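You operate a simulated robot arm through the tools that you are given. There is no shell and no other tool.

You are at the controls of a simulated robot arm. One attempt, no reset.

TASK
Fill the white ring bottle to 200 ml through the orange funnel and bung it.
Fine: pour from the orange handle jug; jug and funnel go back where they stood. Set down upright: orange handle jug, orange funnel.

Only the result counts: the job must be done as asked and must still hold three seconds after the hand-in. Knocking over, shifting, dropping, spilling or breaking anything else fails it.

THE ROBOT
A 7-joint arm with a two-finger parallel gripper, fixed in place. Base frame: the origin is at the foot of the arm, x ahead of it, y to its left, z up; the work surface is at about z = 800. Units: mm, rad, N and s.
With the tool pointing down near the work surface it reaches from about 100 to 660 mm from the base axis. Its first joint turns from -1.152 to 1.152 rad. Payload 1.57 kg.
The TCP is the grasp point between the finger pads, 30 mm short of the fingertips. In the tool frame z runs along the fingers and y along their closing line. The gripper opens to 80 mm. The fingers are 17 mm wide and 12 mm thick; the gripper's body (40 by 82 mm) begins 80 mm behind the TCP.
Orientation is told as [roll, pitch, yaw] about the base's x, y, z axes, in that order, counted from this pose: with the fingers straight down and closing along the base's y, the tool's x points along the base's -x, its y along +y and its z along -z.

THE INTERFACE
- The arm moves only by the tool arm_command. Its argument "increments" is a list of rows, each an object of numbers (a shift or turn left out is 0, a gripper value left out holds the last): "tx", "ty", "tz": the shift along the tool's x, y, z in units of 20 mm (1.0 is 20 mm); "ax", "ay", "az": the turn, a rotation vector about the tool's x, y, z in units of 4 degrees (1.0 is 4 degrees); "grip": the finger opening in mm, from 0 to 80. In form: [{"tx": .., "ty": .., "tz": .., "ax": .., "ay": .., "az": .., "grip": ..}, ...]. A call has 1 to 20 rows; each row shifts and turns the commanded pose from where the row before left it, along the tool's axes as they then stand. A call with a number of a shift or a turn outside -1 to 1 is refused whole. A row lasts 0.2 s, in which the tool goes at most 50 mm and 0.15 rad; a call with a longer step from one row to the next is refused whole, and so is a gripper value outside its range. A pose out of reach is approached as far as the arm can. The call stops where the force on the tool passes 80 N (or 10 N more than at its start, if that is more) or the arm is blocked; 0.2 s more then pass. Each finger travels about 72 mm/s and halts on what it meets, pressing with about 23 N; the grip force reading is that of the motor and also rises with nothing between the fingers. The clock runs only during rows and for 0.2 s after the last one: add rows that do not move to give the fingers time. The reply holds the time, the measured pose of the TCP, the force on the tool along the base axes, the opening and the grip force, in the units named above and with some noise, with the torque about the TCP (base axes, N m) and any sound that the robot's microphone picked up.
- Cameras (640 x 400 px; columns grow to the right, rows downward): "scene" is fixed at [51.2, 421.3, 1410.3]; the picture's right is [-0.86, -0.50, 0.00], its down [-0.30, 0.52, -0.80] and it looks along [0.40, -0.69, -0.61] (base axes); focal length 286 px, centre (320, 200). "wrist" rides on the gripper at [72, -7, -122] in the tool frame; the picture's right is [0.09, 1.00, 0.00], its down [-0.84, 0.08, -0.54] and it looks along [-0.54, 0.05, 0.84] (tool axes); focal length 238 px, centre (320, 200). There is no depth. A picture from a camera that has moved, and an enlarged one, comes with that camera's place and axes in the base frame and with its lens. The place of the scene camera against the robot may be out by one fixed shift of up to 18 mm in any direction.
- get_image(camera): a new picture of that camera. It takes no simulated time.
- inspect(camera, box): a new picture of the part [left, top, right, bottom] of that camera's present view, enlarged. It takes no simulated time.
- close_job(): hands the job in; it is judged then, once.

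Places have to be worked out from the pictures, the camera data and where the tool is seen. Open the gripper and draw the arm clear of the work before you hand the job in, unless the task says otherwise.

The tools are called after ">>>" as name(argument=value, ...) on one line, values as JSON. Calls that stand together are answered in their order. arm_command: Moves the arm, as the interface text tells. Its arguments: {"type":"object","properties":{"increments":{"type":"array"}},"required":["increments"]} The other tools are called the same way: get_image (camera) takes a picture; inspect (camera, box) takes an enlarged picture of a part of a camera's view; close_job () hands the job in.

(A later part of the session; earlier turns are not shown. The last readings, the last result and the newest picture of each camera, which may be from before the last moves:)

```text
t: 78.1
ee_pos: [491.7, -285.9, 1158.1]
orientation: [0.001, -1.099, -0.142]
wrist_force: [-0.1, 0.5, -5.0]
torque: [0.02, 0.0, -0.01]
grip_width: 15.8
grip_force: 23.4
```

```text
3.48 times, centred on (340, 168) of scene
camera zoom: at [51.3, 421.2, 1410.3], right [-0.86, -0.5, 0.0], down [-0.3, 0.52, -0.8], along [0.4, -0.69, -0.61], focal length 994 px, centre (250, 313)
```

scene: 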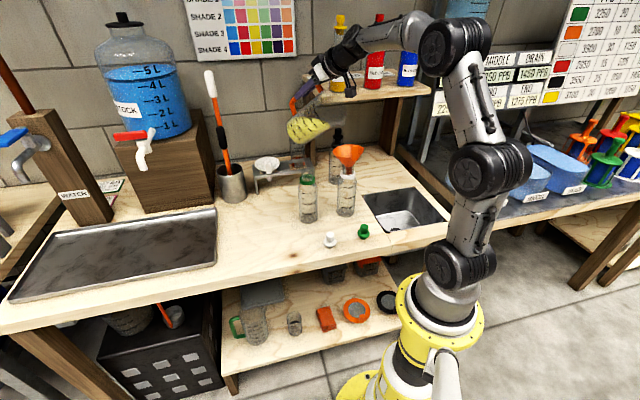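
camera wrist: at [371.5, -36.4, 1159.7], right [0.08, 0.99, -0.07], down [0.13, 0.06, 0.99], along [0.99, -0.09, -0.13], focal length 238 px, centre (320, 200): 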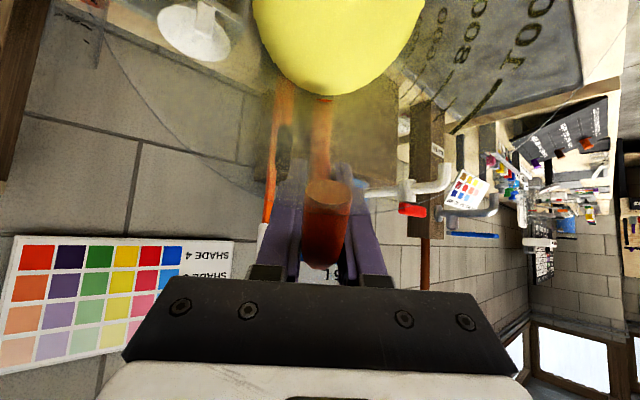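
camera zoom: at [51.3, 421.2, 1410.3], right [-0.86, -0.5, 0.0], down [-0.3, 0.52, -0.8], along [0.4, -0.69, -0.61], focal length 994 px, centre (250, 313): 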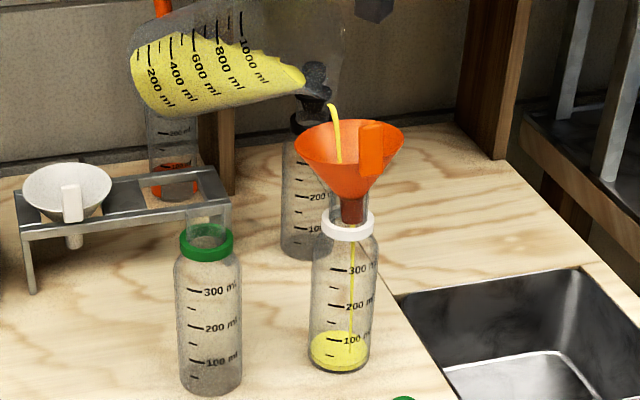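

Judged against the front ticks the level is still low (~15 ml), so flow is slow. I hold for one second to measure the rate.

>>> arm_command(increments=[{}, {}, {}, {}, {}])

>>> inspect(camera="scene", box=[325, 160, 370, 225])

>>> inspect(camera="scene", box=[310, 110, 380, 170])

```text
t: 79.3
ee_pos: [491.7, -286.6, 1159.5]
orientation: [0.001, -1.101, -0.142]
wrist_force: [-0.1, -0.1, -4.6]
torque: [0.02, -0.03, 0.01]
grip_width: 15.7
grip_force: 22.9
```

```text
6.15 times, centred on (348, 192) of scene
camera zoom: at [51.3, 421.2, 1410.3], right [-0.86, -0.5, 0.0], down [-0.3, 0.52, -0.8], along [0.4, -0.69, -0.61], focal length 1758 px, centre (151, 246)
```

zoom: 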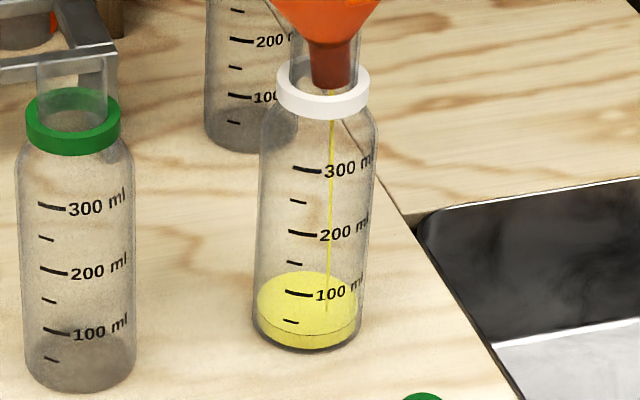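

```text
6.67 times, centred on (345, 140) of scene
camera zoom: at [51.3, 421.2, 1410.3], right [-0.86, -0.5, 0.0], down [-0.3, 0.52, -0.8], along [0.4, -0.69, -0.61], focal length 1905 px, centre (153, 600)
```

zoom: 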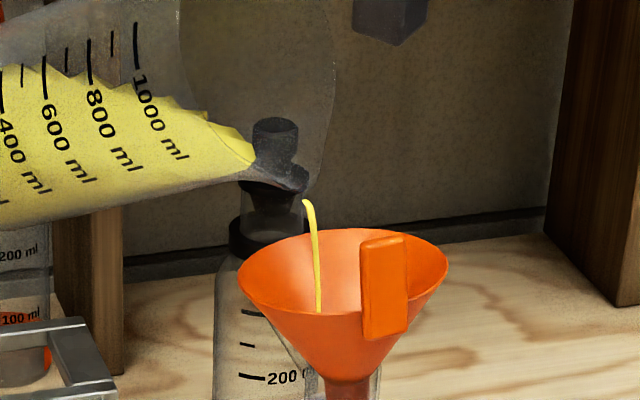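

Stream thinning, level about 25 ml. I tilt 2° more in two steps with pauses, about the lip.

>>> arm_command(increments=[{"ay": -0.25, "tx": -0.067, "tz": -0.124}, {}, {}, {}, {}, {"ay": -0.25, "tx": -0.067, "tz": -0.124}, {}, {}, {}, {}])

>>> inspect(camera="scene", box=[325, 160, 370, 225])

>>> inspect(camera="scene", box=[310, 110, 380, 170])

```text
t: 81.5
ee_pos: [488.4, -285.8, 1164.7]
orientation: [0.002, -1.135, -0.144]
wrist_force: [0.2, 0.1, -4.7]
torque: [0.02, 0.01, 0.01]
grip_width: 16.0
grip_force: 22.4
```

```text
6.15 times, centred on (348, 192) of scene
camera zoom: at [51.3, 421.3, 1410.3], right [-0.86, -0.5, 0.0], down [-0.3, 0.52, -0.8], along [0.4, -0.69, -0.61], focal length 1758 px, centre (151, 246)
```

zoom: 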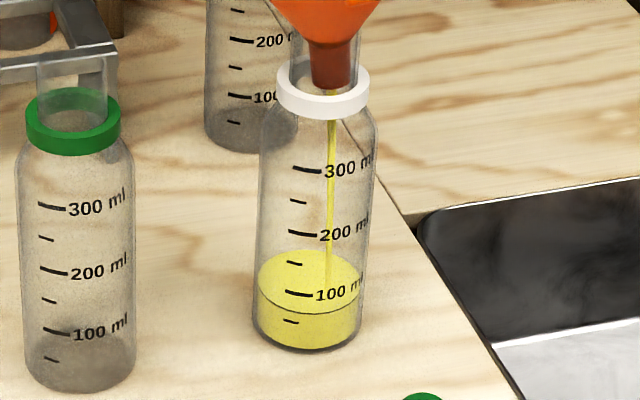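

```text
6.67 times, centred on (345, 140) of scene
camera zoom: at [51.3, 421.3, 1410.3], right [-0.86, -0.5, 0.0], down [-0.3, 0.52, -0.8], along [0.4, -0.69, -0.61], focal length 1905 px, centre (153, 600)
```

zoom: 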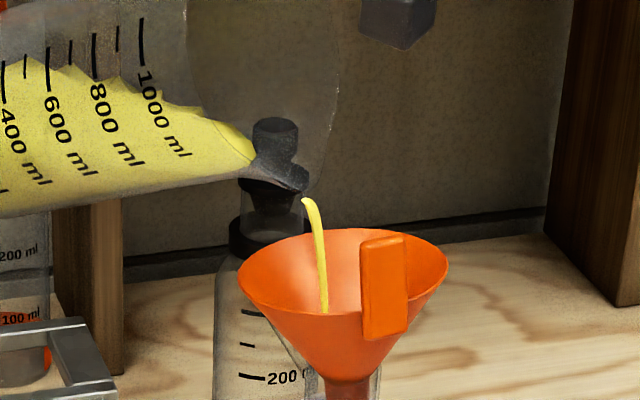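

Level about 70 ml with the stream steady. Another 2° in two steps with pauses.

>>> arm_command(increments=[{"ay": -0.25, "tx": -0.067, "tz": -0.124}, {}, {}, {}, {}, {"ay": -0.25, "tx": -0.067, "tz": -0.124}, {}, {}, {}])

>>> inspect(camera="scene", box=[325, 160, 370, 225])

>>> inspect(camera="scene", box=[310, 110, 380, 170])

```text
t: 83.5
ee_pos: [483.8, -285.9, 1170.1]
orientation: [-0.002, -1.17, -0.142]
wrist_force: [-1.0, 0.1, -4.2]
torque: [0.03, -0.02, 0.02]
grip_width: 15.9
grip_force: 23.3
```

```text
6.15 times, centred on (348, 192) of scene
camera zoom: at [51.2, 421.3, 1410.3], right [-0.86, -0.5, 0.0], down [-0.3, 0.52, -0.8], along [0.4, -0.69, -0.61], focal length 1758 px, centre (151, 246)
```

zoom: 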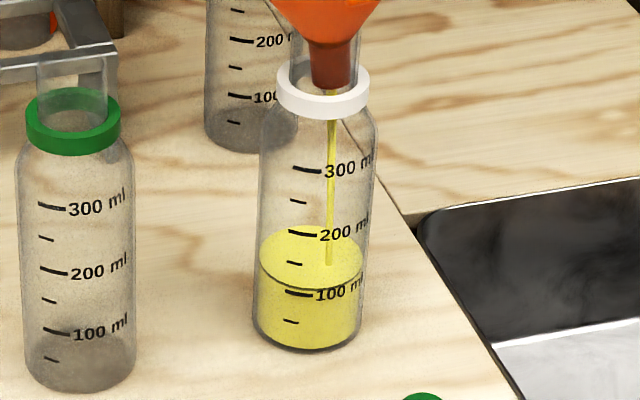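

```text
6.67 times, centred on (345, 140) of scene
camera zoom: at [51.2, 421.3, 1410.3], right [-0.86, -0.5, 0.0], down [-0.3, 0.52, -0.8], along [0.4, -0.69, -0.61], focal length 1905 px, centre (153, 600)
```

zoom: 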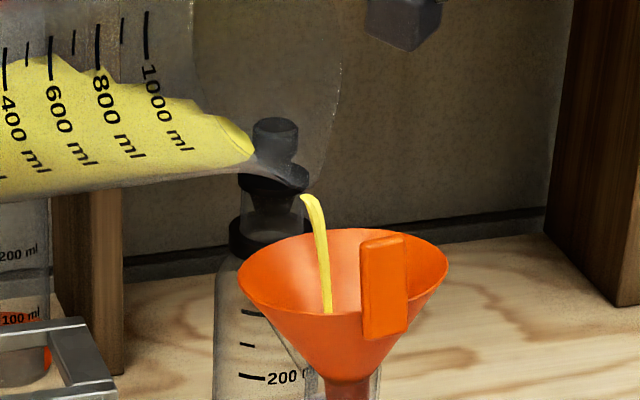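

About 112 ml now. One more degree, then a pause.

>>> arm_command(increments=[{"ay": -0.25, "tx": -0.067, "tz": -0.124}, {}, {}, {}, {}])

>>> inspect(camera="scene", box=[325, 160, 370, 225])

>>> inspect(camera="scene", box=[310, 110, 380, 170])

```text
t: 84.7
ee_pos: [482.6, -284.9, 1170.6]
orientation: [-0.002, -1.187, -0.143]
wrist_force: [0.1, 0.3, -4.0]
torque: [0.0, -0.01, 0.01]
grip_width: 15.9
grip_force: 23.3
```

```text
6.15 times, centred on (348, 192) of scene
camera zoom: at [51.2, 421.3, 1410.3], right [-0.86, -0.5, 0.0], down [-0.3, 0.52, -0.8], along [0.4, -0.69, -0.61], focal length 1758 px, centre (151, 246)
```

zoom: 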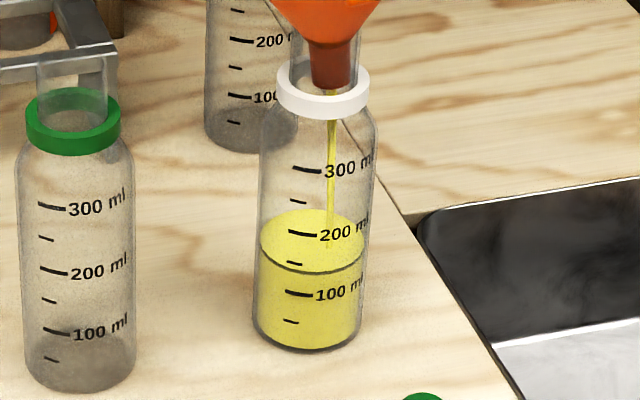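

```text
6.67 times, centred on (345, 140) of scene
camera zoom: at [51.2, 421.3, 1410.3], right [-0.86, -0.5, 0.0], down [-0.3, 0.52, -0.8], along [0.4, -0.69, -0.61], focal length 1905 px, centre (153, 600)
```

zoom: 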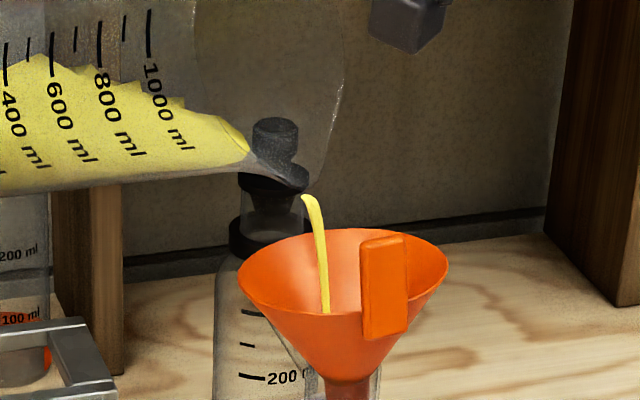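

About 145 ml. I hold the angle and let the flow decay for 0.8 s.

>>> arm_command(increments=[{}, {}, {}, {}])

>>> inspect(camera="scene", box=[325, 160, 370, 225])

>>> inspect(camera="scene", box=[310, 110, 380, 170])

```text
t: 85.7
ee_pos: [481.9, -284.6, 1172.5]
orientation: [-0.001, -1.187, -0.142]
wrist_force: [-0.8, 0.1, -3.3]
torque: [0.0, 0.02, 0.02]
grip_width: 15.9
grip_force: 22.8
```

```text
6.15 times, centred on (348, 192) of scene
camera zoom: at [51.2, 421.3, 1410.3], right [-0.86, -0.5, 0.0], down [-0.3, 0.52, -0.8], along [0.4, -0.69, -0.61], focal length 1758 px, centre (151, 246)
```

zoom: 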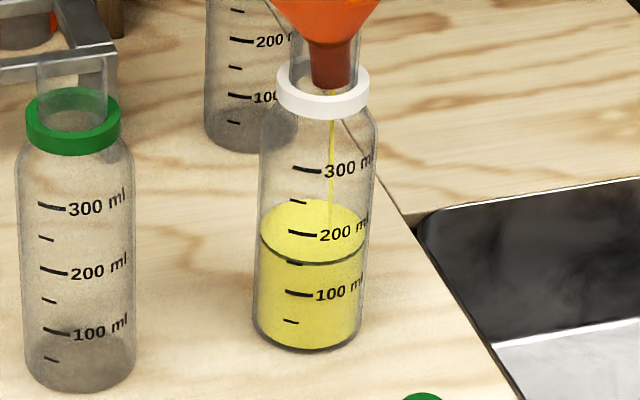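

```text
6.67 times, centred on (345, 140) of scene
camera zoom: at [51.2, 421.3, 1410.3], right [-0.86, -0.5, 0.0], down [-0.3, 0.52, -0.8], along [0.4, -0.69, -0.61], focal length 1905 px, centre (153, 600)
```

zoom: 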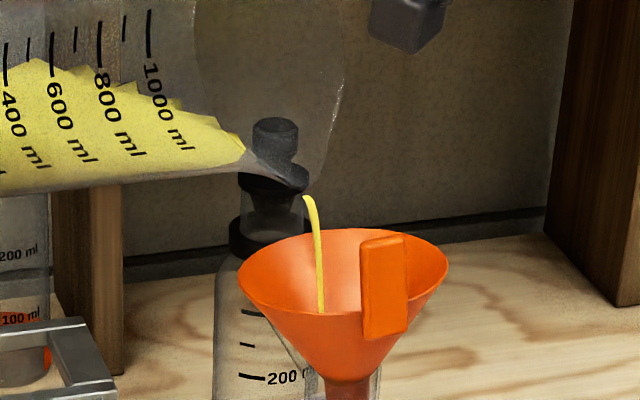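

>>> inspect(camera="scene", box=[340, 190, 366, 210])

```text
16.00 times, centred on (353, 200) of scene
camera zoom: at [51.2, 421.3, 1410.3], right [-0.86, -0.5, 0.0], down [-0.3, 0.52, -0.8], along [0.4, -0.69, -0.61], focal length 4572 px, centre (-208, 200)
```

zoom: 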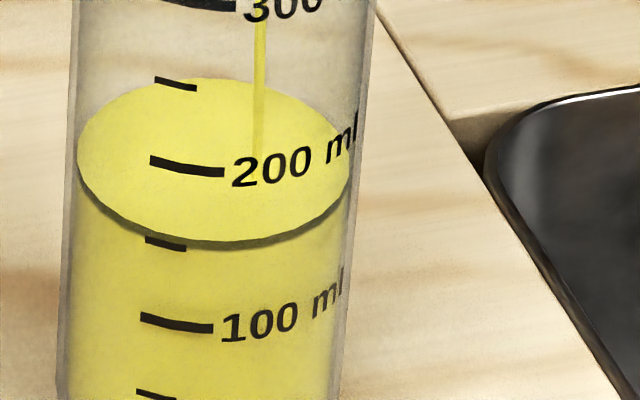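

High zoom: front edge sits just above the 150 tick, about 156 ml, with 1.57 px per ml to judge by. The stream still runs thinly; I hold another second.

>>> arm_command(increments=[{}, {}, {}, {}, {}])

>>> inspect(camera="scene", box=[340, 190, 366, 210])

>>> inspect(camera="scene", box=[310, 110, 380, 170])

```text
t: 86.9
ee_pos: [483.4, -285.0, 1172.4]
orientation: [-0.002, -1.188, -0.143]
wrist_force: [-0.4, 1.1, -3.1]
torque: [-0.03, 0.01, -0.02]
grip_width: 15.9
grip_force: 22.9
```

```text
16.00 times, centred on (353, 200) of scene
camera zoom: at [51.2, 421.3, 1410.3], right [-0.86, -0.5, 0.0], down [-0.3, 0.52, -0.8], along [0.4, -0.69, -0.61], focal length 4572 px, centre (-208, 200)
```

zoom: 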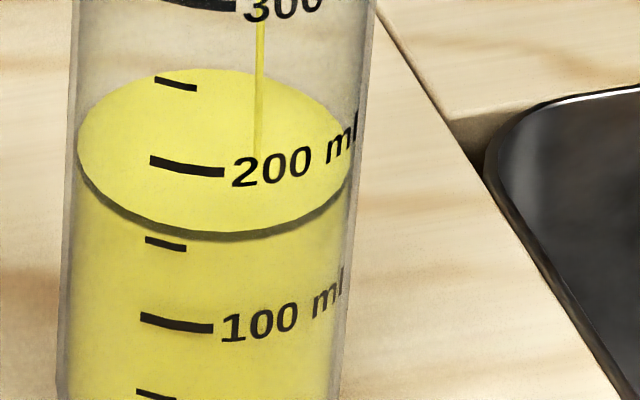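

```text
6.67 times, centred on (345, 140) of scene
camera zoom: at [51.2, 421.3, 1410.3], right [-0.86, -0.5, 0.0], down [-0.3, 0.52, -0.8], along [0.4, -0.69, -0.61], focal length 1905 px, centre (153, 600)
```

zoom: 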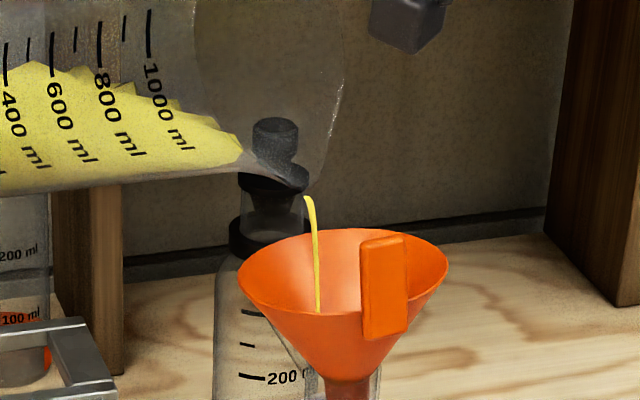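

Now ~162 ml, rising about 5 ml/s. I add 0.7° and wait for it to settle.

>>> arm_command(increments=[{"ay": -0.175, "tx": -0.047, "tz": -0.087}, {}, {}, {}, {}, {}, {}])

>>> inspect(camera="scene", box=[340, 190, 366, 210])

>>> inspect(camera="scene", box=[310, 110, 380, 170])

```text
t: 88.5
ee_pos: [482.2, -283.8, 1173.1]
orientation: [-0.002, -1.199, -0.142]
wrist_force: [0.8, 0.3, -2.8]
torque: [-0.01, -0.02, -0.04]
grip_width: 15.8
grip_force: 23.0
```

```text
16.00 times, centred on (353, 200) of scene
camera zoom: at [51.2, 421.3, 1410.3], right [-0.86, -0.5, 0.0], down [-0.3, 0.52, -0.8], along [0.4, -0.69, -0.61], focal length 4572 px, centre (-208, 200)
```

zoom: 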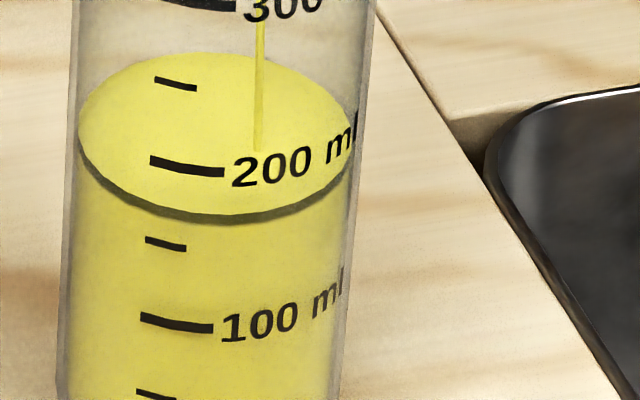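

```text
6.67 times, centred on (345, 140) of scene
camera zoom: at [51.2, 421.3, 1410.3], right [-0.86, -0.5, 0.0], down [-0.3, 0.52, -0.8], along [0.4, -0.69, -0.61], focal length 1905 px, centre (153, 600)
```

zoom: 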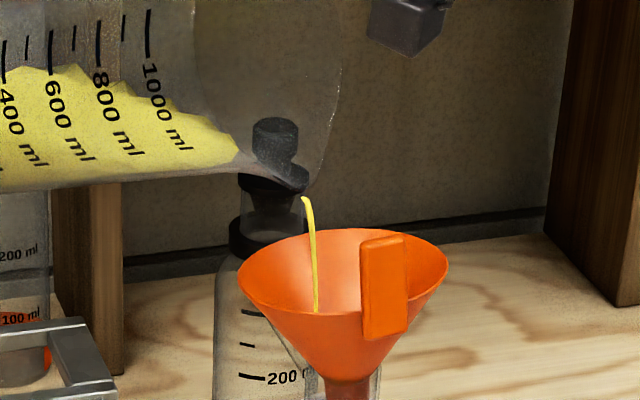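

About 173 ml. The tail is still running thinly; I add 0.5° and wait.

>>> arm_command(increments=[{"ay": -0.125, "tx": -0.034, "tz": -0.062}, {}, {}, {}, {}, {}, {}])

>>> inspect(camera="scene", box=[340, 190, 366, 210])

>>> inspect(camera="scene", box=[310, 110, 380, 170])

```text
t: 90.1
ee_pos: [481.6, -284.7, 1174.3]
orientation: [0.001, -1.209, -0.144]
wrist_force: [0.3, 0.0, -4.0]
torque: [-0.02, 0.05, -0.01]
grip_width: 15.9
grip_force: 23.2
```

```text
16.00 times, centred on (353, 200) of scene
camera zoom: at [51.2, 421.3, 1410.3], right [-0.86, -0.5, 0.0], down [-0.3, 0.52, -0.8], along [0.4, -0.69, -0.61], focal length 4572 px, centre (-208, 200)
```

zoom: 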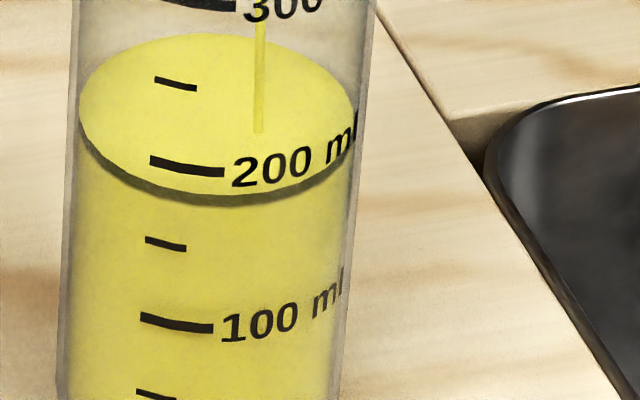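

```text
6.67 times, centred on (345, 140) of scene
camera zoom: at [51.2, 421.3, 1410.3], right [-0.86, -0.5, 0.0], down [-0.3, 0.52, -0.8], along [0.4, -0.69, -0.61], focal length 1905 px, centre (153, 600)
```

zoom: 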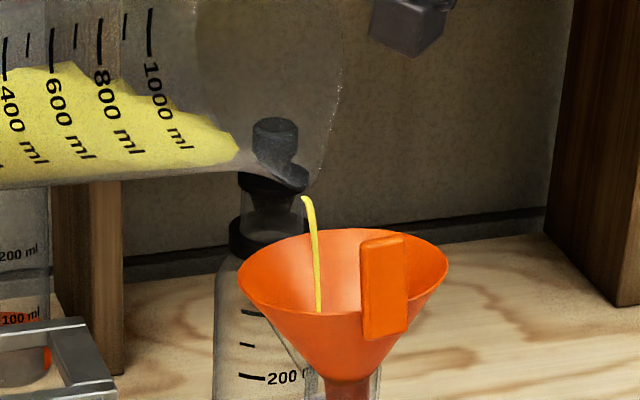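

About 186 ml and still a thin stream. I only wait now, no more tilt.

>>> arm_command(increments=[{}, {}, {}, {}])

>>> inspect(camera="scene", box=[340, 190, 366, 210])

>>> inspect(camera="scene", box=[310, 110, 380, 170])

```text
t: 91.1
ee_pos: [481.2, -284.7, 1174.1]
orientation: [0.0, -1.207, -0.143]
wrist_force: [-0.5, 0.6, -3.9]
torque: [0.01, 0.04, 0.0]
grip_width: 15.9
grip_force: 23.7
```

```text
16.00 times, centred on (353, 200) of scene
camera zoom: at [51.2, 421.3, 1410.3], right [-0.86, -0.5, 0.0], down [-0.3, 0.52, -0.8], along [0.4, -0.69, -0.61], focal length 4572 px, centre (-208, 200)
```

zoom: 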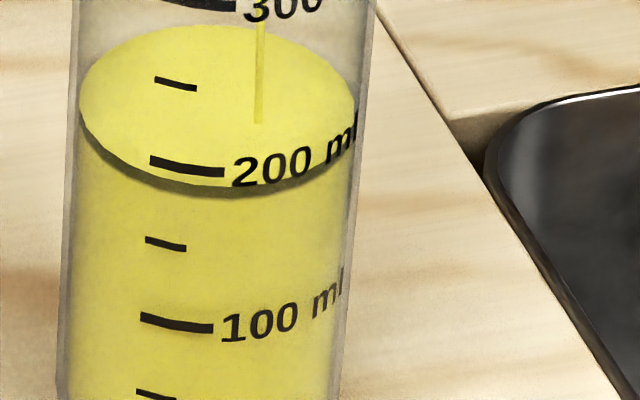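

```text
6.67 times, centred on (345, 140) of scene
camera zoom: at [51.2, 421.3, 1410.3], right [-0.86, -0.5, 0.0], down [-0.3, 0.52, -0.8], along [0.4, -0.69, -0.61], focal length 1905 px, centre (153, 600)
```

zoom: 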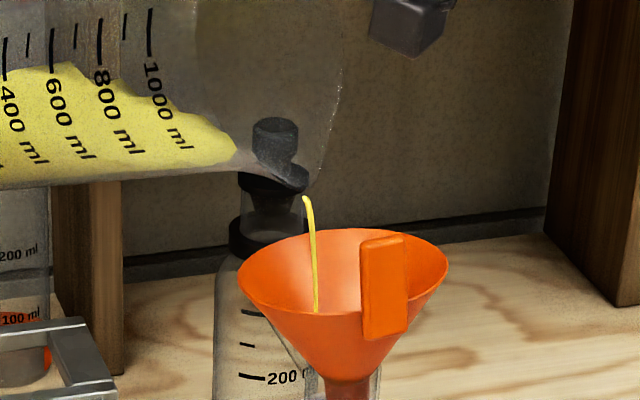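

Close: about 192 ml, filling ~6 ml/s. I wait 0.6 s more and then tilt back 6° about the lip to stop the stream.

>>> arm_command(increments=[{}, {}, {}, {"ay": 0.25, "tx": 0.067, "tz": 0.124}, {"ay": 0.25, "tx": 0.067, "tz": 0.124}, {"ay": 0.25, "tx": 0.067, "tz": 0.124}, {"ay": 0.25, "tx": 0.067, "tz": 0.124}, {"ay": 0.25, "tx": 0.067, "tz": 0.124}, {"ay": 0.25, "tx": 0.067, "tz": 0.124}, {}, {}])

>>> inspect(camera="scene", box=[340, 190, 366, 210])

>>> inspect(camera="scene", box=[310, 110, 380, 170])

```text
t: 93.5
ee_pos: [492.4, -286.2, 1159.9]
orientation: [0.002, -1.102, -0.143]
wrist_force: [-0.7, -0.2, -3.4]
torque: [-0.03, -0.03, 0.03]
grip_width: 16.2
grip_force: 23.0
```

```text
16.00 times, centred on (353, 200) of scene
camera zoom: at [51.2, 421.3, 1410.3], right [-0.86, -0.5, 0.0], down [-0.3, 0.52, -0.8], along [0.4, -0.69, -0.61], focal length 4572 px, centre (-208, 200)
```

zoom: 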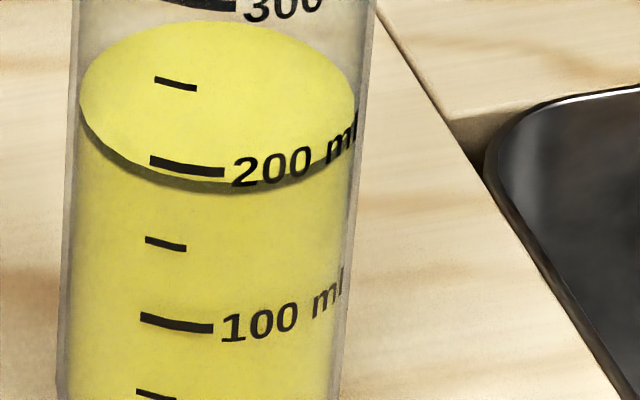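

```text
6.67 times, centred on (345, 140) of scene
camera zoom: at [51.2, 421.3, 1410.3], right [-0.86, -0.5, 0.0], down [-0.3, 0.52, -0.8], along [0.4, -0.69, -0.61], focal length 1905 px, centre (153, 600)
```

zoom: 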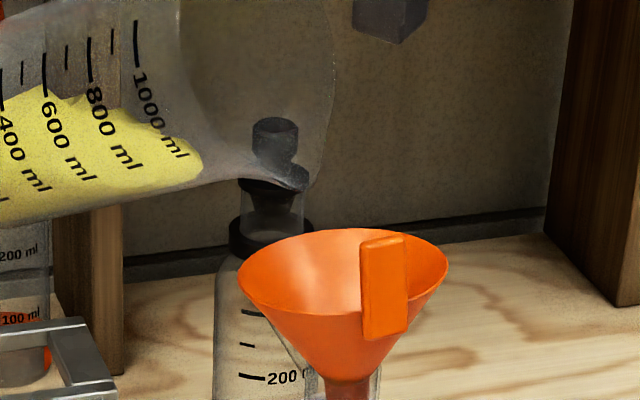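

The stream has stopped. I inspect the level at maximum zoom against the 200 tick.

>>> inspect(camera="scene", box=[343, 193, 356, 203])

>>> inspect(camera="scene", box=[325, 160, 370, 225])

```text
16.00 times, centred on (350, 198) of scene
camera zoom: at [51.2, 421.3, 1410.3], right [-0.86, -0.5, 0.0], down [-0.3, 0.52, -0.8], along [0.4, -0.69, -0.61], focal length 4572 px, centre (-152, 232)
```

zoom: 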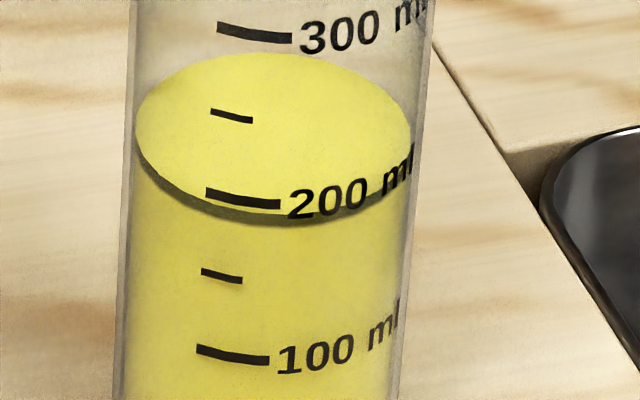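

```text
6.15 times, centred on (348, 192) of scene
camera zoom: at [51.2, 421.3, 1410.3], right [-0.86, -0.5, 0.0], down [-0.3, 0.52, -0.8], along [0.4, -0.69, -0.61], focal length 1758 px, centre (151, 246)
```

zoom: 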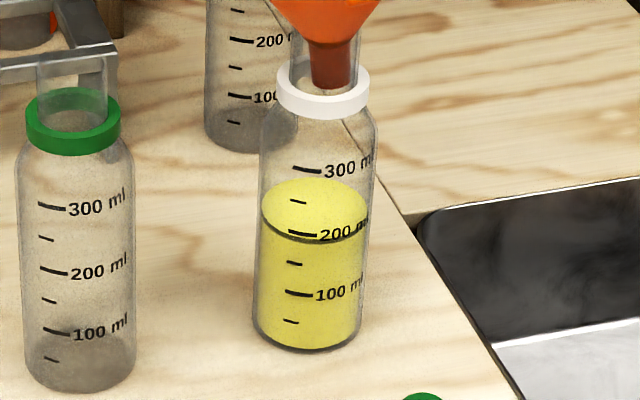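

The edge is about 5 px... roughly 5 ml short of the 200 tick (≈194–195 ml). Returning to the same end angle should let the last ~6 ml dribble; I tilt back there and hold briefly.

>>> arm_command(increments=[{"ay": -0.25, "tx": -0.067, "tz": -0.124}, {"ay": -0.25, "tx": -0.067, "tz": -0.124}, {"ay": -0.25, "tx": -0.067, "tz": -0.124}, {"ay": -0.25, "tx": -0.067, "tz": -0.124}, {"ay": -0.25, "tx": -0.067, "tz": -0.124}, {"ay": -0.25, "tx": -0.067, "tz": -0.124}, {}, {}])

>>> inspect(camera="scene", box=[343, 193, 356, 203])

>>> inspect(camera="scene", box=[310, 110, 380, 170])

```text
t: 95.3
ee_pos: [482.6, -283.1, 1173.5]
orientation: [0.0, -1.21, -0.141]
wrist_force: [0.3, 1.0, -2.8]
torque: [0.01, 0.02, 0.0]
grip_width: 16.3
grip_force: 22.7
```

```text
16.00 times, centred on (350, 198) of scene
camera zoom: at [51.2, 421.3, 1410.3], right [-0.86, -0.5, 0.0], down [-0.3, 0.52, -0.8], along [0.4, -0.69, -0.61], focal length 4572 px, centre (-152, 232)
```

zoom: 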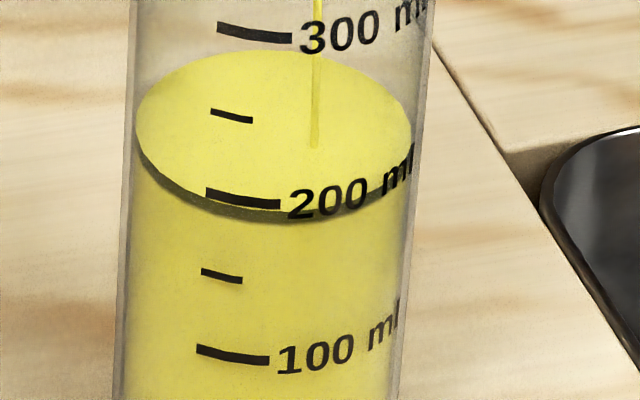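

```text
6.67 times, centred on (345, 140) of scene
camera zoom: at [51.2, 421.3, 1410.3], right [-0.86, -0.5, 0.0], down [-0.3, 0.52, -0.8], along [0.4, -0.69, -0.61], focal length 1905 px, centre (153, 600)
```

zoom: 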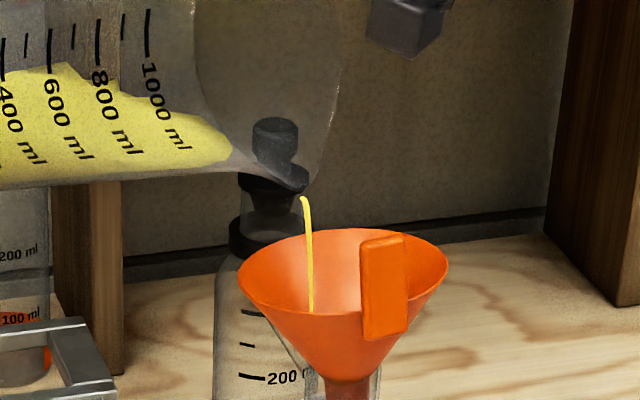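

A fine dribble is running; the edge is now ~3–4 ml under the tick. I hold 0.6 s more.

>>> arm_command(increments=[{}, {}])

>>> inspect(camera="scene", box=[343, 193, 356, 203])

```text
t: 95.9
ee_pos: [481.6, -283.6, 1173.2]
orientation: [-0.001, -1.206, -0.144]
wrist_force: [-0.1, 0.2, -3.0]
torque: [-0.01, 0.0, 0.0]
grip_width: 15.7
grip_force: 22.8
```

```text
16.00 times, centred on (350, 198) of scene
camera zoom: at [51.2, 421.3, 1410.3], right [-0.86, -0.5, 0.0], down [-0.3, 0.52, -0.8], along [0.4, -0.69, -0.61], focal length 4572 px, centre (-152, 232)
```

zoom: 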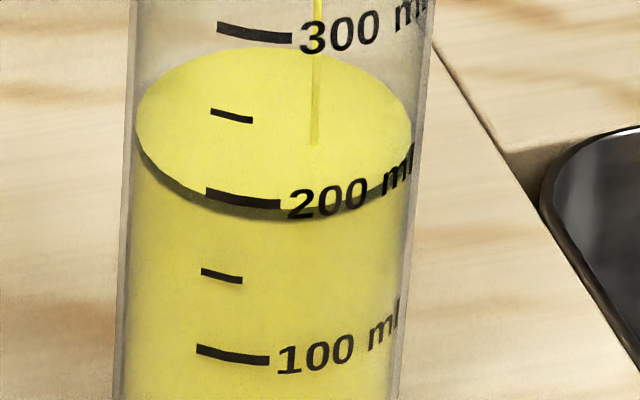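

About 198 ml at ~3 ml/s with a little in flight. One more 0.2 s, then tilt back about the lip to 57° to end the pour.

>>> arm_command(increments=[{}, {"ay": 0.25, "tx": 0.067, "tz": 0.124}, {"ay": 0.25, "tx": 0.067, "tz": 0.124}, {"ay": 0.25, "tx": 0.067, "tz": 0.124}, {"ay": 0.25, "tx": 0.067, "tz": 0.124}, {"ay": 0.25, "tx": 0.067, "tz": 0.124}, {"ay": 0.25, "tx": 0.067, "tz": 0.124}, {"ay": 0.25, "tx": 0.067, "tz": 0.124}, {"ay": 0.25, "tx": 0.067, "tz": 0.124}, {"ay": 0.25, "tx": 0.067, "tz": 0.124}, {"ay": 0.25, "tx": 0.067, "tz": 0.124}, {"ay": 0.25, "tx": 0.067, "tz": 0.124}, {"ay": 0.25, "tx": 0.067, "tz": 0.124}, {}, {}])

>>> inspect(camera="scene", box=[343, 193, 356, 203])

>>> inspect(camera="scene", box=[300, 100, 380, 225])

```text
t: 99.1
ee_pos: [503.0, -285.6, 1145.0]
orientation: [0.0, -0.998, -0.144]
wrist_force: [-0.4, -0.6, -2.7]
torque: [0.0, -0.05, 0.01]
grip_width: 15.8
grip_force: 22.6
```

```text
16.00 times, centred on (350, 198) of scene
camera zoom: at [51.2, 421.3, 1410.3], right [-0.86, -0.5, 0.0], down [-0.3, 0.52, -0.8], along [0.4, -0.69, -0.61], focal length 4572 px, centre (-152, 232)
```

zoom: 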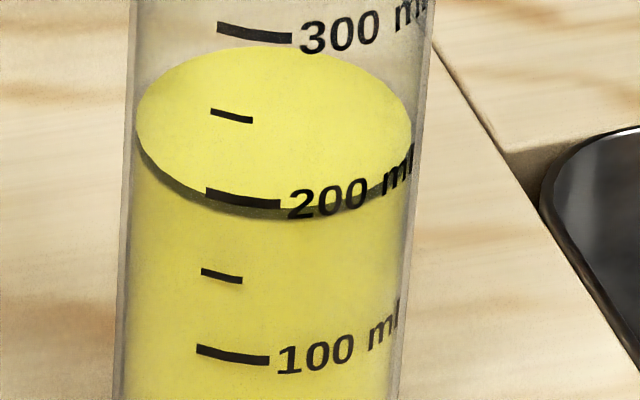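

```text
3.20 times, centred on (340, 162) of scene
camera zoom: at [51.2, 421.3, 1410.3], right [-0.86, -0.5, 0.0], down [-0.3, 0.52, -0.8], along [0.4, -0.69, -0.61], focal length 914 px, centre (256, 320)
```

zoom: 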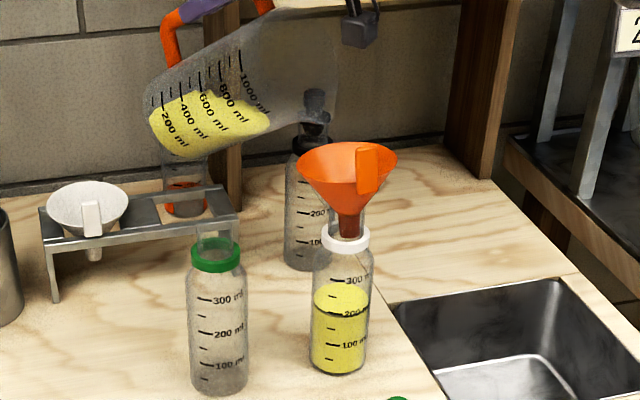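

The level sits on the 200 ml tick and the stream has stopped. I raise the jug, ease it back to 50°, and carry it back sideways the way it came.

>>> arm_command(increments=[{"tx": -0.2, "tz": -0.13}, {"tx": -0.34, "tz": -0.22}, {"tx": -0.34, "tz": -0.22}, {"tx": -0.34, "tz": -0.22}, {"tx": -0.34, "tz": -0.22}, {"tx": -0.33, "tz": -0.21}, {"ay": 0.2, "tx": 0.054, "tz": 0.1}, {"ay": 0.4, "tx": 0.108, "tz": 0.2}, {"ay": 0.4, "tx": 0.108, "tz": 0.2}, {"ay": 0.4, "tx": 0.108, "tz": 0.2}, {"ay": 0.35, "tx": 0.094, "tz": 0.174}, {}])

>>> arm_command(increments=[{"ty": 0.2, "tx": 0.012, "tz": -0.024}, {"ty": 0.4, "tx": 0.025, "tz": -0.05}, {"ty": 0.6, "tx": 0.037, "tz": -0.072}, {"ty": 0.7, "tx": 0.043, "tz": -0.084}, {"ty": 0.7, "tx": 0.043, "tz": -0.084}, {"ty": 0.7, "tx": 0.043, "tz": -0.084}, {"ty": 0.7, "tx": 0.043, "tz": -0.084}, {"ty": 0.7, "tx": 0.043, "tz": -0.084}, {"ty": 0.7, "tx": 0.043, "tz": -0.084}, {"ty": 0.7, "tx": 0.043, "tz": -0.084}, {"ty": 0.7, "tx": 0.043, "tz": -0.084}, {"ty": 0.7, "tx": 0.043, "tz": -0.084}, {"ty": 0.7, "tx": 0.043, "tz": -0.084}, {"ty": 0.7, "tx": 0.043, "tz": -0.084}, {"ty": 0.7, "tx": 0.043, "tz": -0.084}, {"ty": 0.7, "tx": 0.043, "tz": -0.084}, {"ty": 0.7, "tx": 0.043, "tz": -0.084}, {"ty": 0.5, "tx": 0.03, "tz": -0.06}, {"ty": 0.35, "tx": 0.02, "tz": -0.04}, {}])

>>> get_image(camera="scene")

```text
t: 101.7
ee_pos: [508.8, -289.0, 1173.8]
orientation: [0.0, -0.877, -0.144]
wrist_force: [0.5, 0.4, -3.5]
torque: [-0.01, -0.01, -0.03]
grip_width: 15.6
grip_force: 23.6
```

```text
t: 105.9
ee_pos: [510.7, -49.0, 1179.8]
orientation: [0.001, -0.876, -0.143]
wrist_force: [-0.9, 0.5, -3.8]
torque: [-0.01, -0.04, -0.01]
grip_width: 15.9
grip_force: 23.2
```

```text
taken
```

scene: 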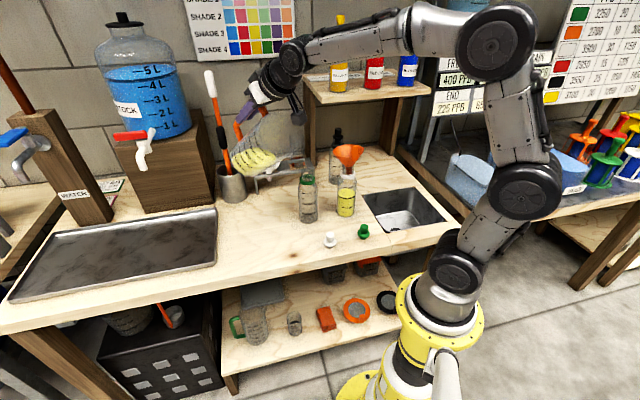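

Back in the clear area. I lower to the earlier height and bring the jug upright in smooth steps.

>>> arm_command(increments=[{"tx": 0.2, "tz": 0.165}, {"tx": 0.38, "tz": 0.315}, {"tx": 0.38, "tz": 0.315}, {"tx": 0.38, "tz": 0.315}, {"tx": 0.31, "tz": 0.27}, {}])

>>> arm_command(increments=[{"ay": 0.35}, {"ay": 0.7}, {"ay": 0.8}, {"ay": 0.8}, {"ay": 0.8}, {"ay": 0.8}, {"ay": 0.8}, {"ay": 0.8}, {"ay": 0.8}, {"ay": 0.8}, {"ay": 0.8}, {"ay": 0.8}, {"ay": 0.8}, {"ay": 0.8}, {"ay": 0.8}, {"ay": 0.6}, {"ay": 0.3}, {}])

>>> get_image(camera="scene")

```text
t: 107.3
ee_pos: [513.5, -50.0, 1136.8]
orientation: [0.0, -0.877, -0.143]
wrist_force: [-0.7, -0.6, -3.3]
torque: [-0.02, -0.08, 0.03]
grip_width: 15.7
grip_force: 23.1
```

```text
t: 111.1
ee_pos: [511.8, -49.7, 1137.7]
orientation: [-0.001, -0.014, -0.143]
wrist_force: [-0.1, -0.4, -3.3]
torque: [-0.02, -0.22, 0.01]
grip_width: 15.7
grip_force: 23.5
```

```text
taken
```

scene: 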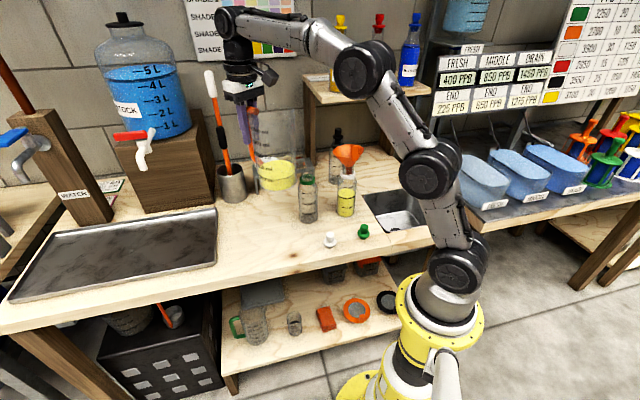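

Jug is upright within a degree. I correct the last 0.8°, turn the yaw back to 0.744, and check.

>>> arm_command(increments=[{"ay": 0.2, "az": -0.3}, {"az": -0.7}, {"az": -0.8}, {"az": -0.8}, {"az": -0.8}, {"az": -0.8}, {"az": -0.8}, {"az": -0.8}, {"az": -0.8}, {"az": -0.8}, {"az": -0.8}, {"az": -0.8}, {"az": -0.8}, {"az": -0.8}, {"az": -0.8}, {"az": -0.7}, {"az": -0.4}, {}])

```text
t: 114.9
ee_pos: [512.6, -49.7, 1136.7]
orientation: [-0.002, 0.0, 0.73]
wrist_force: [0.9, -0.6, -2.6]
torque: [0.15, -0.18, 0.02]
grip_width: 15.8
grip_force: 22.7
```

Yaw needs a touch more; then I retrace the move out to above the jug's original spot.

>>> arm_command(increments=[{"az": -0.2}, {"tx": -0.25, "ty": -0.026, "tz": 0.28}, {"tx": -0.45, "ty": -0.047, "tz": 0.51}, {"tx": -0.48, "ty": -0.05, "tz": 0.55}, {"tx": -0.48, "ty": -0.05, "tz": 0.55}, {"tx": -0.48, "ty": -0.05, "tz": 0.55}, {"tx": -0.48, "ty": -0.05, "tz": 0.55}, {"tx": -0.48, "ty": -0.05, "tz": 0.55}, {"tx": -0.48, "ty": -0.05, "tz": 0.55}, {"tx": -0.48, "ty": -0.05, "tz": 0.55}, {"tx": -0.3, "ty": -0.031, "tz": 0.34}, {"tx": -0.16, "ty": -0.017, "tz": 0.18}, {}, {}])

>>> inspect(camera="scene", box=[200, 100, 300, 250])

```text
t: 117.9
ee_pos: [586.1, 4.6, 1033.6]
orientation: [-0.001, 0.0, 0.743]
wrist_force: [0.3, -0.3, -3.1]
torque: [0.14, -0.15, 0.02]
grip_width: 15.9
grip_force: 22.9
```

```text
2.67 times, centred on (250, 175) of scene
camera zoom: at [51.2, 421.3, 1410.3], right [-0.86, -0.5, 0.0], down [-0.3, 0.52, -0.8], along [0.4, -0.69, -0.61], focal length 762 px, centre (507, 267)
```

zoom: 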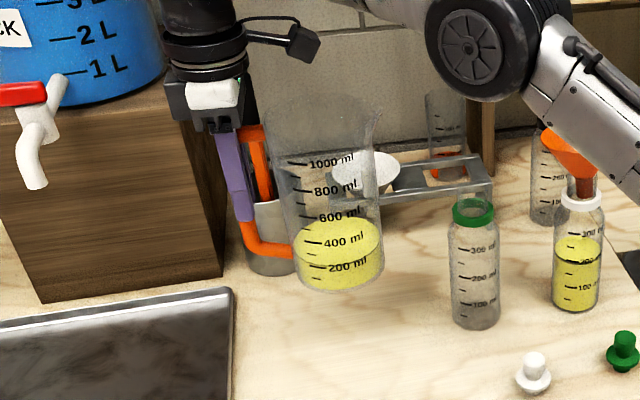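

The jug is upright over its spot, pose matching the lift. I lower it to a few millimetres above the bench.

>>> arm_command(increments=[{"tz": 0.3}, {"tz": 0.6}, {"tz": 0.6}, {"tz": 0.6}, {"tz": 0.6}, {"tz": 0.6}, {"tz": 0.6}, {"tz": 0.6}, {"tz": 0.6}, {"tz": 0.4}, {"tz": 0.3}, {}, {}])

>>> get_image(camera="wrist")

>>> inspect(camera="scene", box=[200, 120, 300, 250])

```text
t: 120.7
ee_pos: [584.5, 4.3, 918.1]
orientation: [-0.003, 0.001, 0.742]
wrist_force: [0.5, 0.2, -3.6]
torque: [0.13, -0.13, -0.01]
grip_width: 16.2
grip_force: 23.0
```

```text
taken
camera wrist: at [536.6, -47.7, 1040.1], right [-0.74, 0.67, 0.0], down [0.56, 0.62, 0.54], along [0.36, 0.4, -0.84], focal length 238 px, centre (320, 200)
```

wrist: 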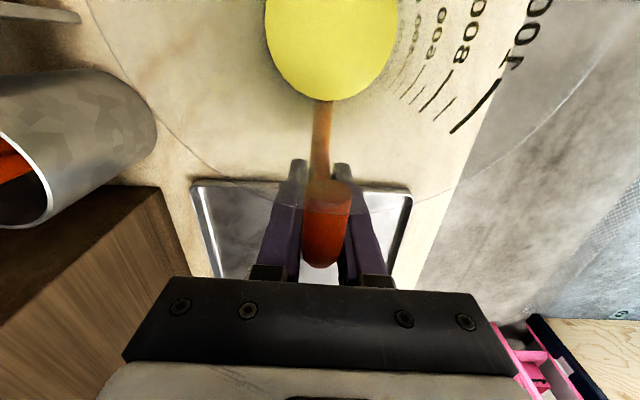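

```text
3.08 times, centred on (250, 185) of scene
camera zoom: at [51.2, 421.3, 1410.3], right [-0.86, -0.5, 0.0], down [-0.3, 0.52, -0.8], along [0.4, -0.69, -0.61], focal length 879 px, centre (535, 246)
```

zoom: 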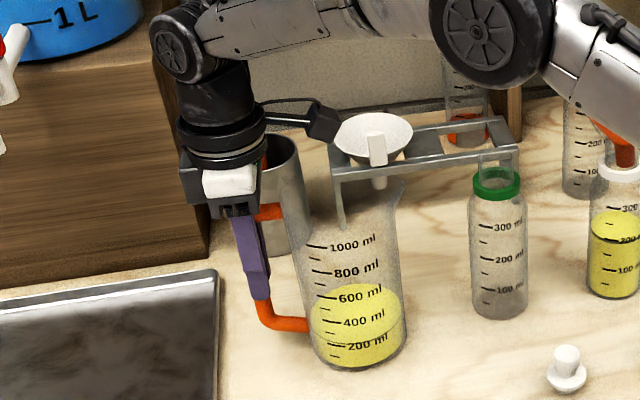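

Position matches the original view. I lower in 1–2 mm steps until the bench takes the weight.

>>> arm_command(increments=[{"tz": 0.1}, {"tz": 0.1}, {}])

>>> arm_command(increments=[{"tz": 0.06}, {"tz": 0.06}, {}])

```text
t: 121.5
ee_pos: [585.6, 4.2, 912.5]
orientation: [0.0, 0.0, 0.743]
wrist_force: [-0.5, 0.5, -2.9]
torque: [0.13, -0.15, -0.02]
grip_width: 15.9
grip_force: 23.3
```

```text
t: 122.3
ee_pos: [586.2, 5.2, 911.1]
orientation: [-0.002, 0.002, 0.743]
wrist_force: [-1.7, 0.1, 4.8]
torque: [-0.24, 0.8, -0.03]
grip_width: 16.1
grip_force: 23.3
```

The spout-side edge touches first (sub-degree lean). I level by 0.5°, and read again.

>>> arm_command(increments=[{"ay": 0.12}, {}])

```text
t: 122.9
ee_pos: [586.2, 5.4, 911.6]
orientation: [-0.001, 0.005, 0.743]
wrist_force: [-1.5, 1.8, 4.8]
torque: [0.18, 0.3, -0.12]
grip_width: 16.1
grip_force: 22.8
```

The load is now nearly balanced across the base. I release the handle.

>>> arm_command(increments=[{"grip": 20}, {}, {"grip": 50}, {}, {}, {}])

>>> get_image(camera="wrist")

>>> inspect(camera="scene", box=[200, 120, 300, 250])

```text
t: 124.3
ee_pos: [586.1, 4.3, 910.8]
orientation: [-0.002, 0.009, 0.742]
wrist_force: [0.8, -0.5, 0.2]
torque: [0.0, 0.0, 0.0]
grip_width: 49.8
grip_force: 0.1
```

```text
taken
camera wrist: at [538.4, -47.5, 1034.7], right [-0.74, 0.67, 0.0], down [0.57, 0.63, 0.54], along [0.36, 0.4, -0.84], focal length 238 px, centre (320, 200)
```

wrist: 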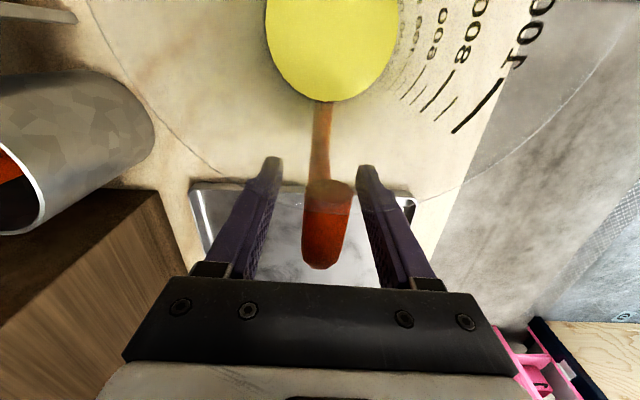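

```text
3.08 times, centred on (250, 185) of scene
camera zoom: at [51.2, 421.3, 1410.3], right [-0.86, -0.5, 0.0], down [-0.3, 0.52, -0.8], along [0.4, -0.69, -0.61], focal length 879 px, centre (535, 246)
```

zoom: 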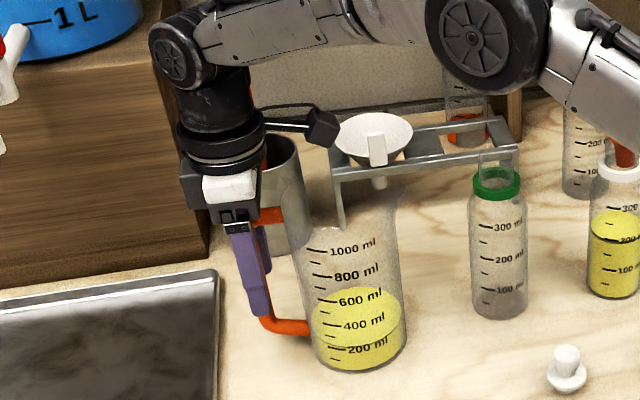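

Jug stands back on its spot with the remainder inside. I withdraw straight up, clear of the handle.

>>> arm_command(increments=[{"tz": -0.4}, {"tz": -0.8}, {"tz": -0.9}, {"tz": -0.9}, {"tz": -0.9}, {"tz": -0.9}, {"tz": -0.9}, {"ay": -0.12}, {}])

>>> inspect(camera="scene", box=[200, 120, 300, 250])

```text
t: 126.3
ee_pos: [584.0, 6.2, 1027.3]
orientation: [-0.004, -0.001, 0.742]
wrist_force: [0.2, 1.1, 0.3]
torque: [-0.02, -0.01, 0.02]
grip_width: 49.9
grip_force: 0.2
```

```text
3.08 times, centred on (250, 185) of scene
camera zoom: at [51.2, 421.3, 1410.3], right [-0.86, -0.5, 0.0], down [-0.3, 0.52, -0.8], along [0.4, -0.69, -0.61], focal length 879 px, centre (535, 246)
```

zoom: 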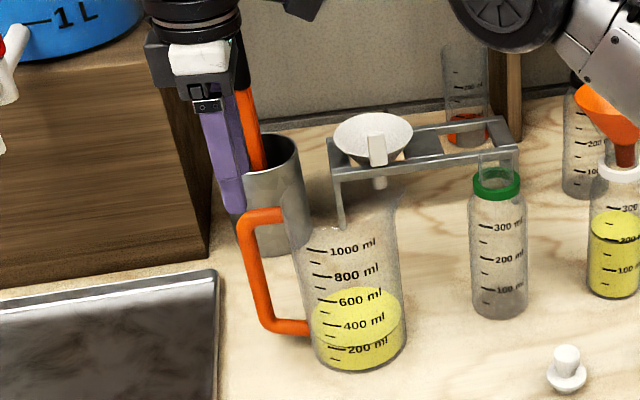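

The jug stands exactly where it was. Now back toward the funnel: retreat, then turn the yaw to −45°.

>>> arm_command(increments=[{"tx": 0.8, "ty": 0.178, "tz": -0.7, "grip": 44}, {"tx": 0.8, "ty": 0.178, "tz": -0.7}, {"tx": 0.8, "ty": 0.178, "tz": -0.7}, {"tx": 0.8, "ty": 0.178, "tz": -0.7}, {"tx": 0.8, "ty": 0.178, "tz": -0.7}, {"tx": 0.8, "ty": 0.178, "tz": -0.7}, {"tx": 0.8, "ty": 0.178, "tz": -0.7}, {"tx": 0.8, "ty": 0.178, "tz": -0.65}, {}])

>>> arm_command(increments=[{"az": 1}, {"az": 1}, {"az": 1}, {"az": 1}, {"az": 1}, {"az": 1}, {"az": 1}, {"az": 1}, {"az": 1}, {"az": 1}, {"az": 1}, {"az": 1}, {"az": 1}, {"az": 1}, {"az": 1}, {"az": 1}, {"az": 1}, {"az": 1}, {"az": 1}, {"az": 1}])

>>> arm_command(increments=[{"az": 1}, {"az": 0.87}, {}])

```text
t: 128.3
ee_pos: [472.0, -60.1, 1135.6]
orientation: [-0.002, 0.0, 0.742]
wrist_force: [0.2, 0.4, 0.0]
torque: [0.04, 0.01, 0.0]
grip_width: 44.1
grip_force: 0.0
```

```text
t: 132.5
ee_pos: [472.7, -60.2, 1137.2]
orientation: [-0.001, -0.001, -0.654]
wrist_force: [0.4, -0.3, 0.2]
torque: [-0.01, 0.01, -0.02]
grip_width: 44.2
grip_force: 0.1
```

```text
t: 133.3
ee_pos: [471.8, -60.7, 1135.6]
orientation: [0.001, -0.002, -0.785]
wrist_force: [0.6, -0.6, -0.4]
torque: [0.01, -0.01, -0.04]
grip_width: 44.1
grip_force: 0.1
```

>>> arm_command(increments=[{"ty": -0.9}, {"ty": -1}, {"ty": -1}, {"ty": -1}, {"ty": -1}, {"ty": -1}, {"ty": -1}, {"ty": -1}, {"ty": -1}, {"ty": -1}, {"ty": -1}, {"ty": -0.8}, {}])

>>> get_image(camera="wrist")

>>> inspect(camera="wrist", box=[260, 100, 380, 220])

>>> inspect(camera="scene", box=[320, 110, 380, 225])

```text
t: 136.1
ee_pos: [307.8, -226.5, 1136.1]
orientation: [0.0, -0.001, -0.784]
wrist_force: [-0.9, 0.3, -0.1]
torque: [0.04, 0.0, 0.01]
grip_width: 43.7
grip_force: 0.0
```

```text
taken
camera wrist: at [252.4, -179.3, 1259.3], right [0.64, 0.77, 0.0], down [0.65, -0.54, 0.54], along [0.42, -0.35, -0.84], focal length 238 px, centre (320, 200)
```

wrist: 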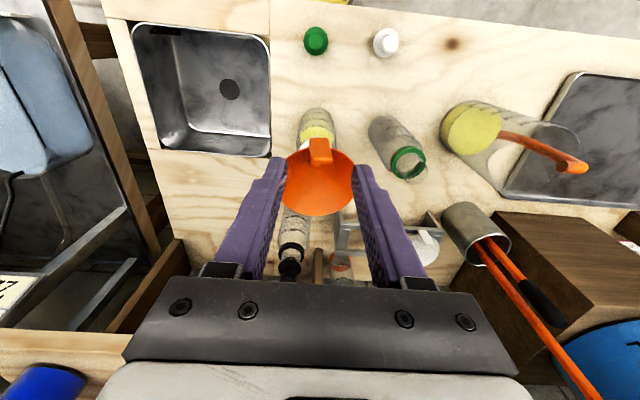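

```text
3.33 times, centred on (320, 160) of wrist
camera zoom: at [252.4, -179.3, 1259.3], right [0.64, 0.77, 0.0], down [0.65, -0.54, 0.54], along [0.42, -0.35, -0.84], focal length 794 px, centre (320, 333)
```

zoom: 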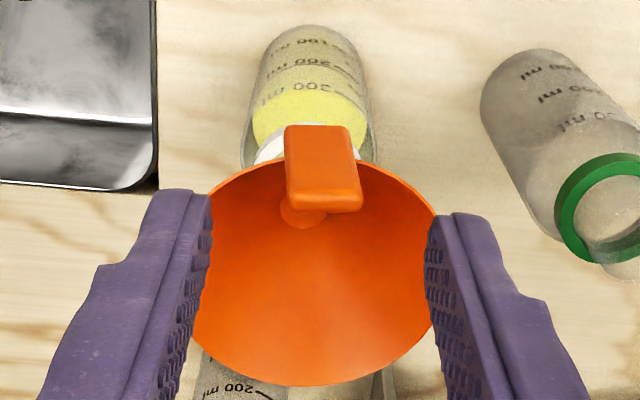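

```text
3.48 times, centred on (350, 168) of scene
camera zoom: at [51.2, 421.3, 1410.3], right [-0.86, -0.5, 0.0], down [-0.3, 0.52, -0.8], along [0.4, -0.69, -0.61], focal length 994 px, centre (216, 313)
```

zoom: 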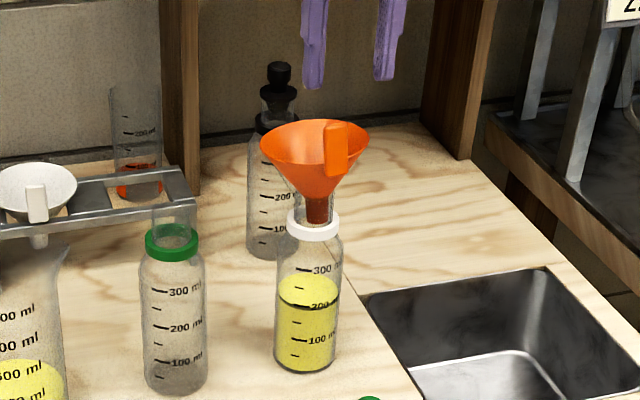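

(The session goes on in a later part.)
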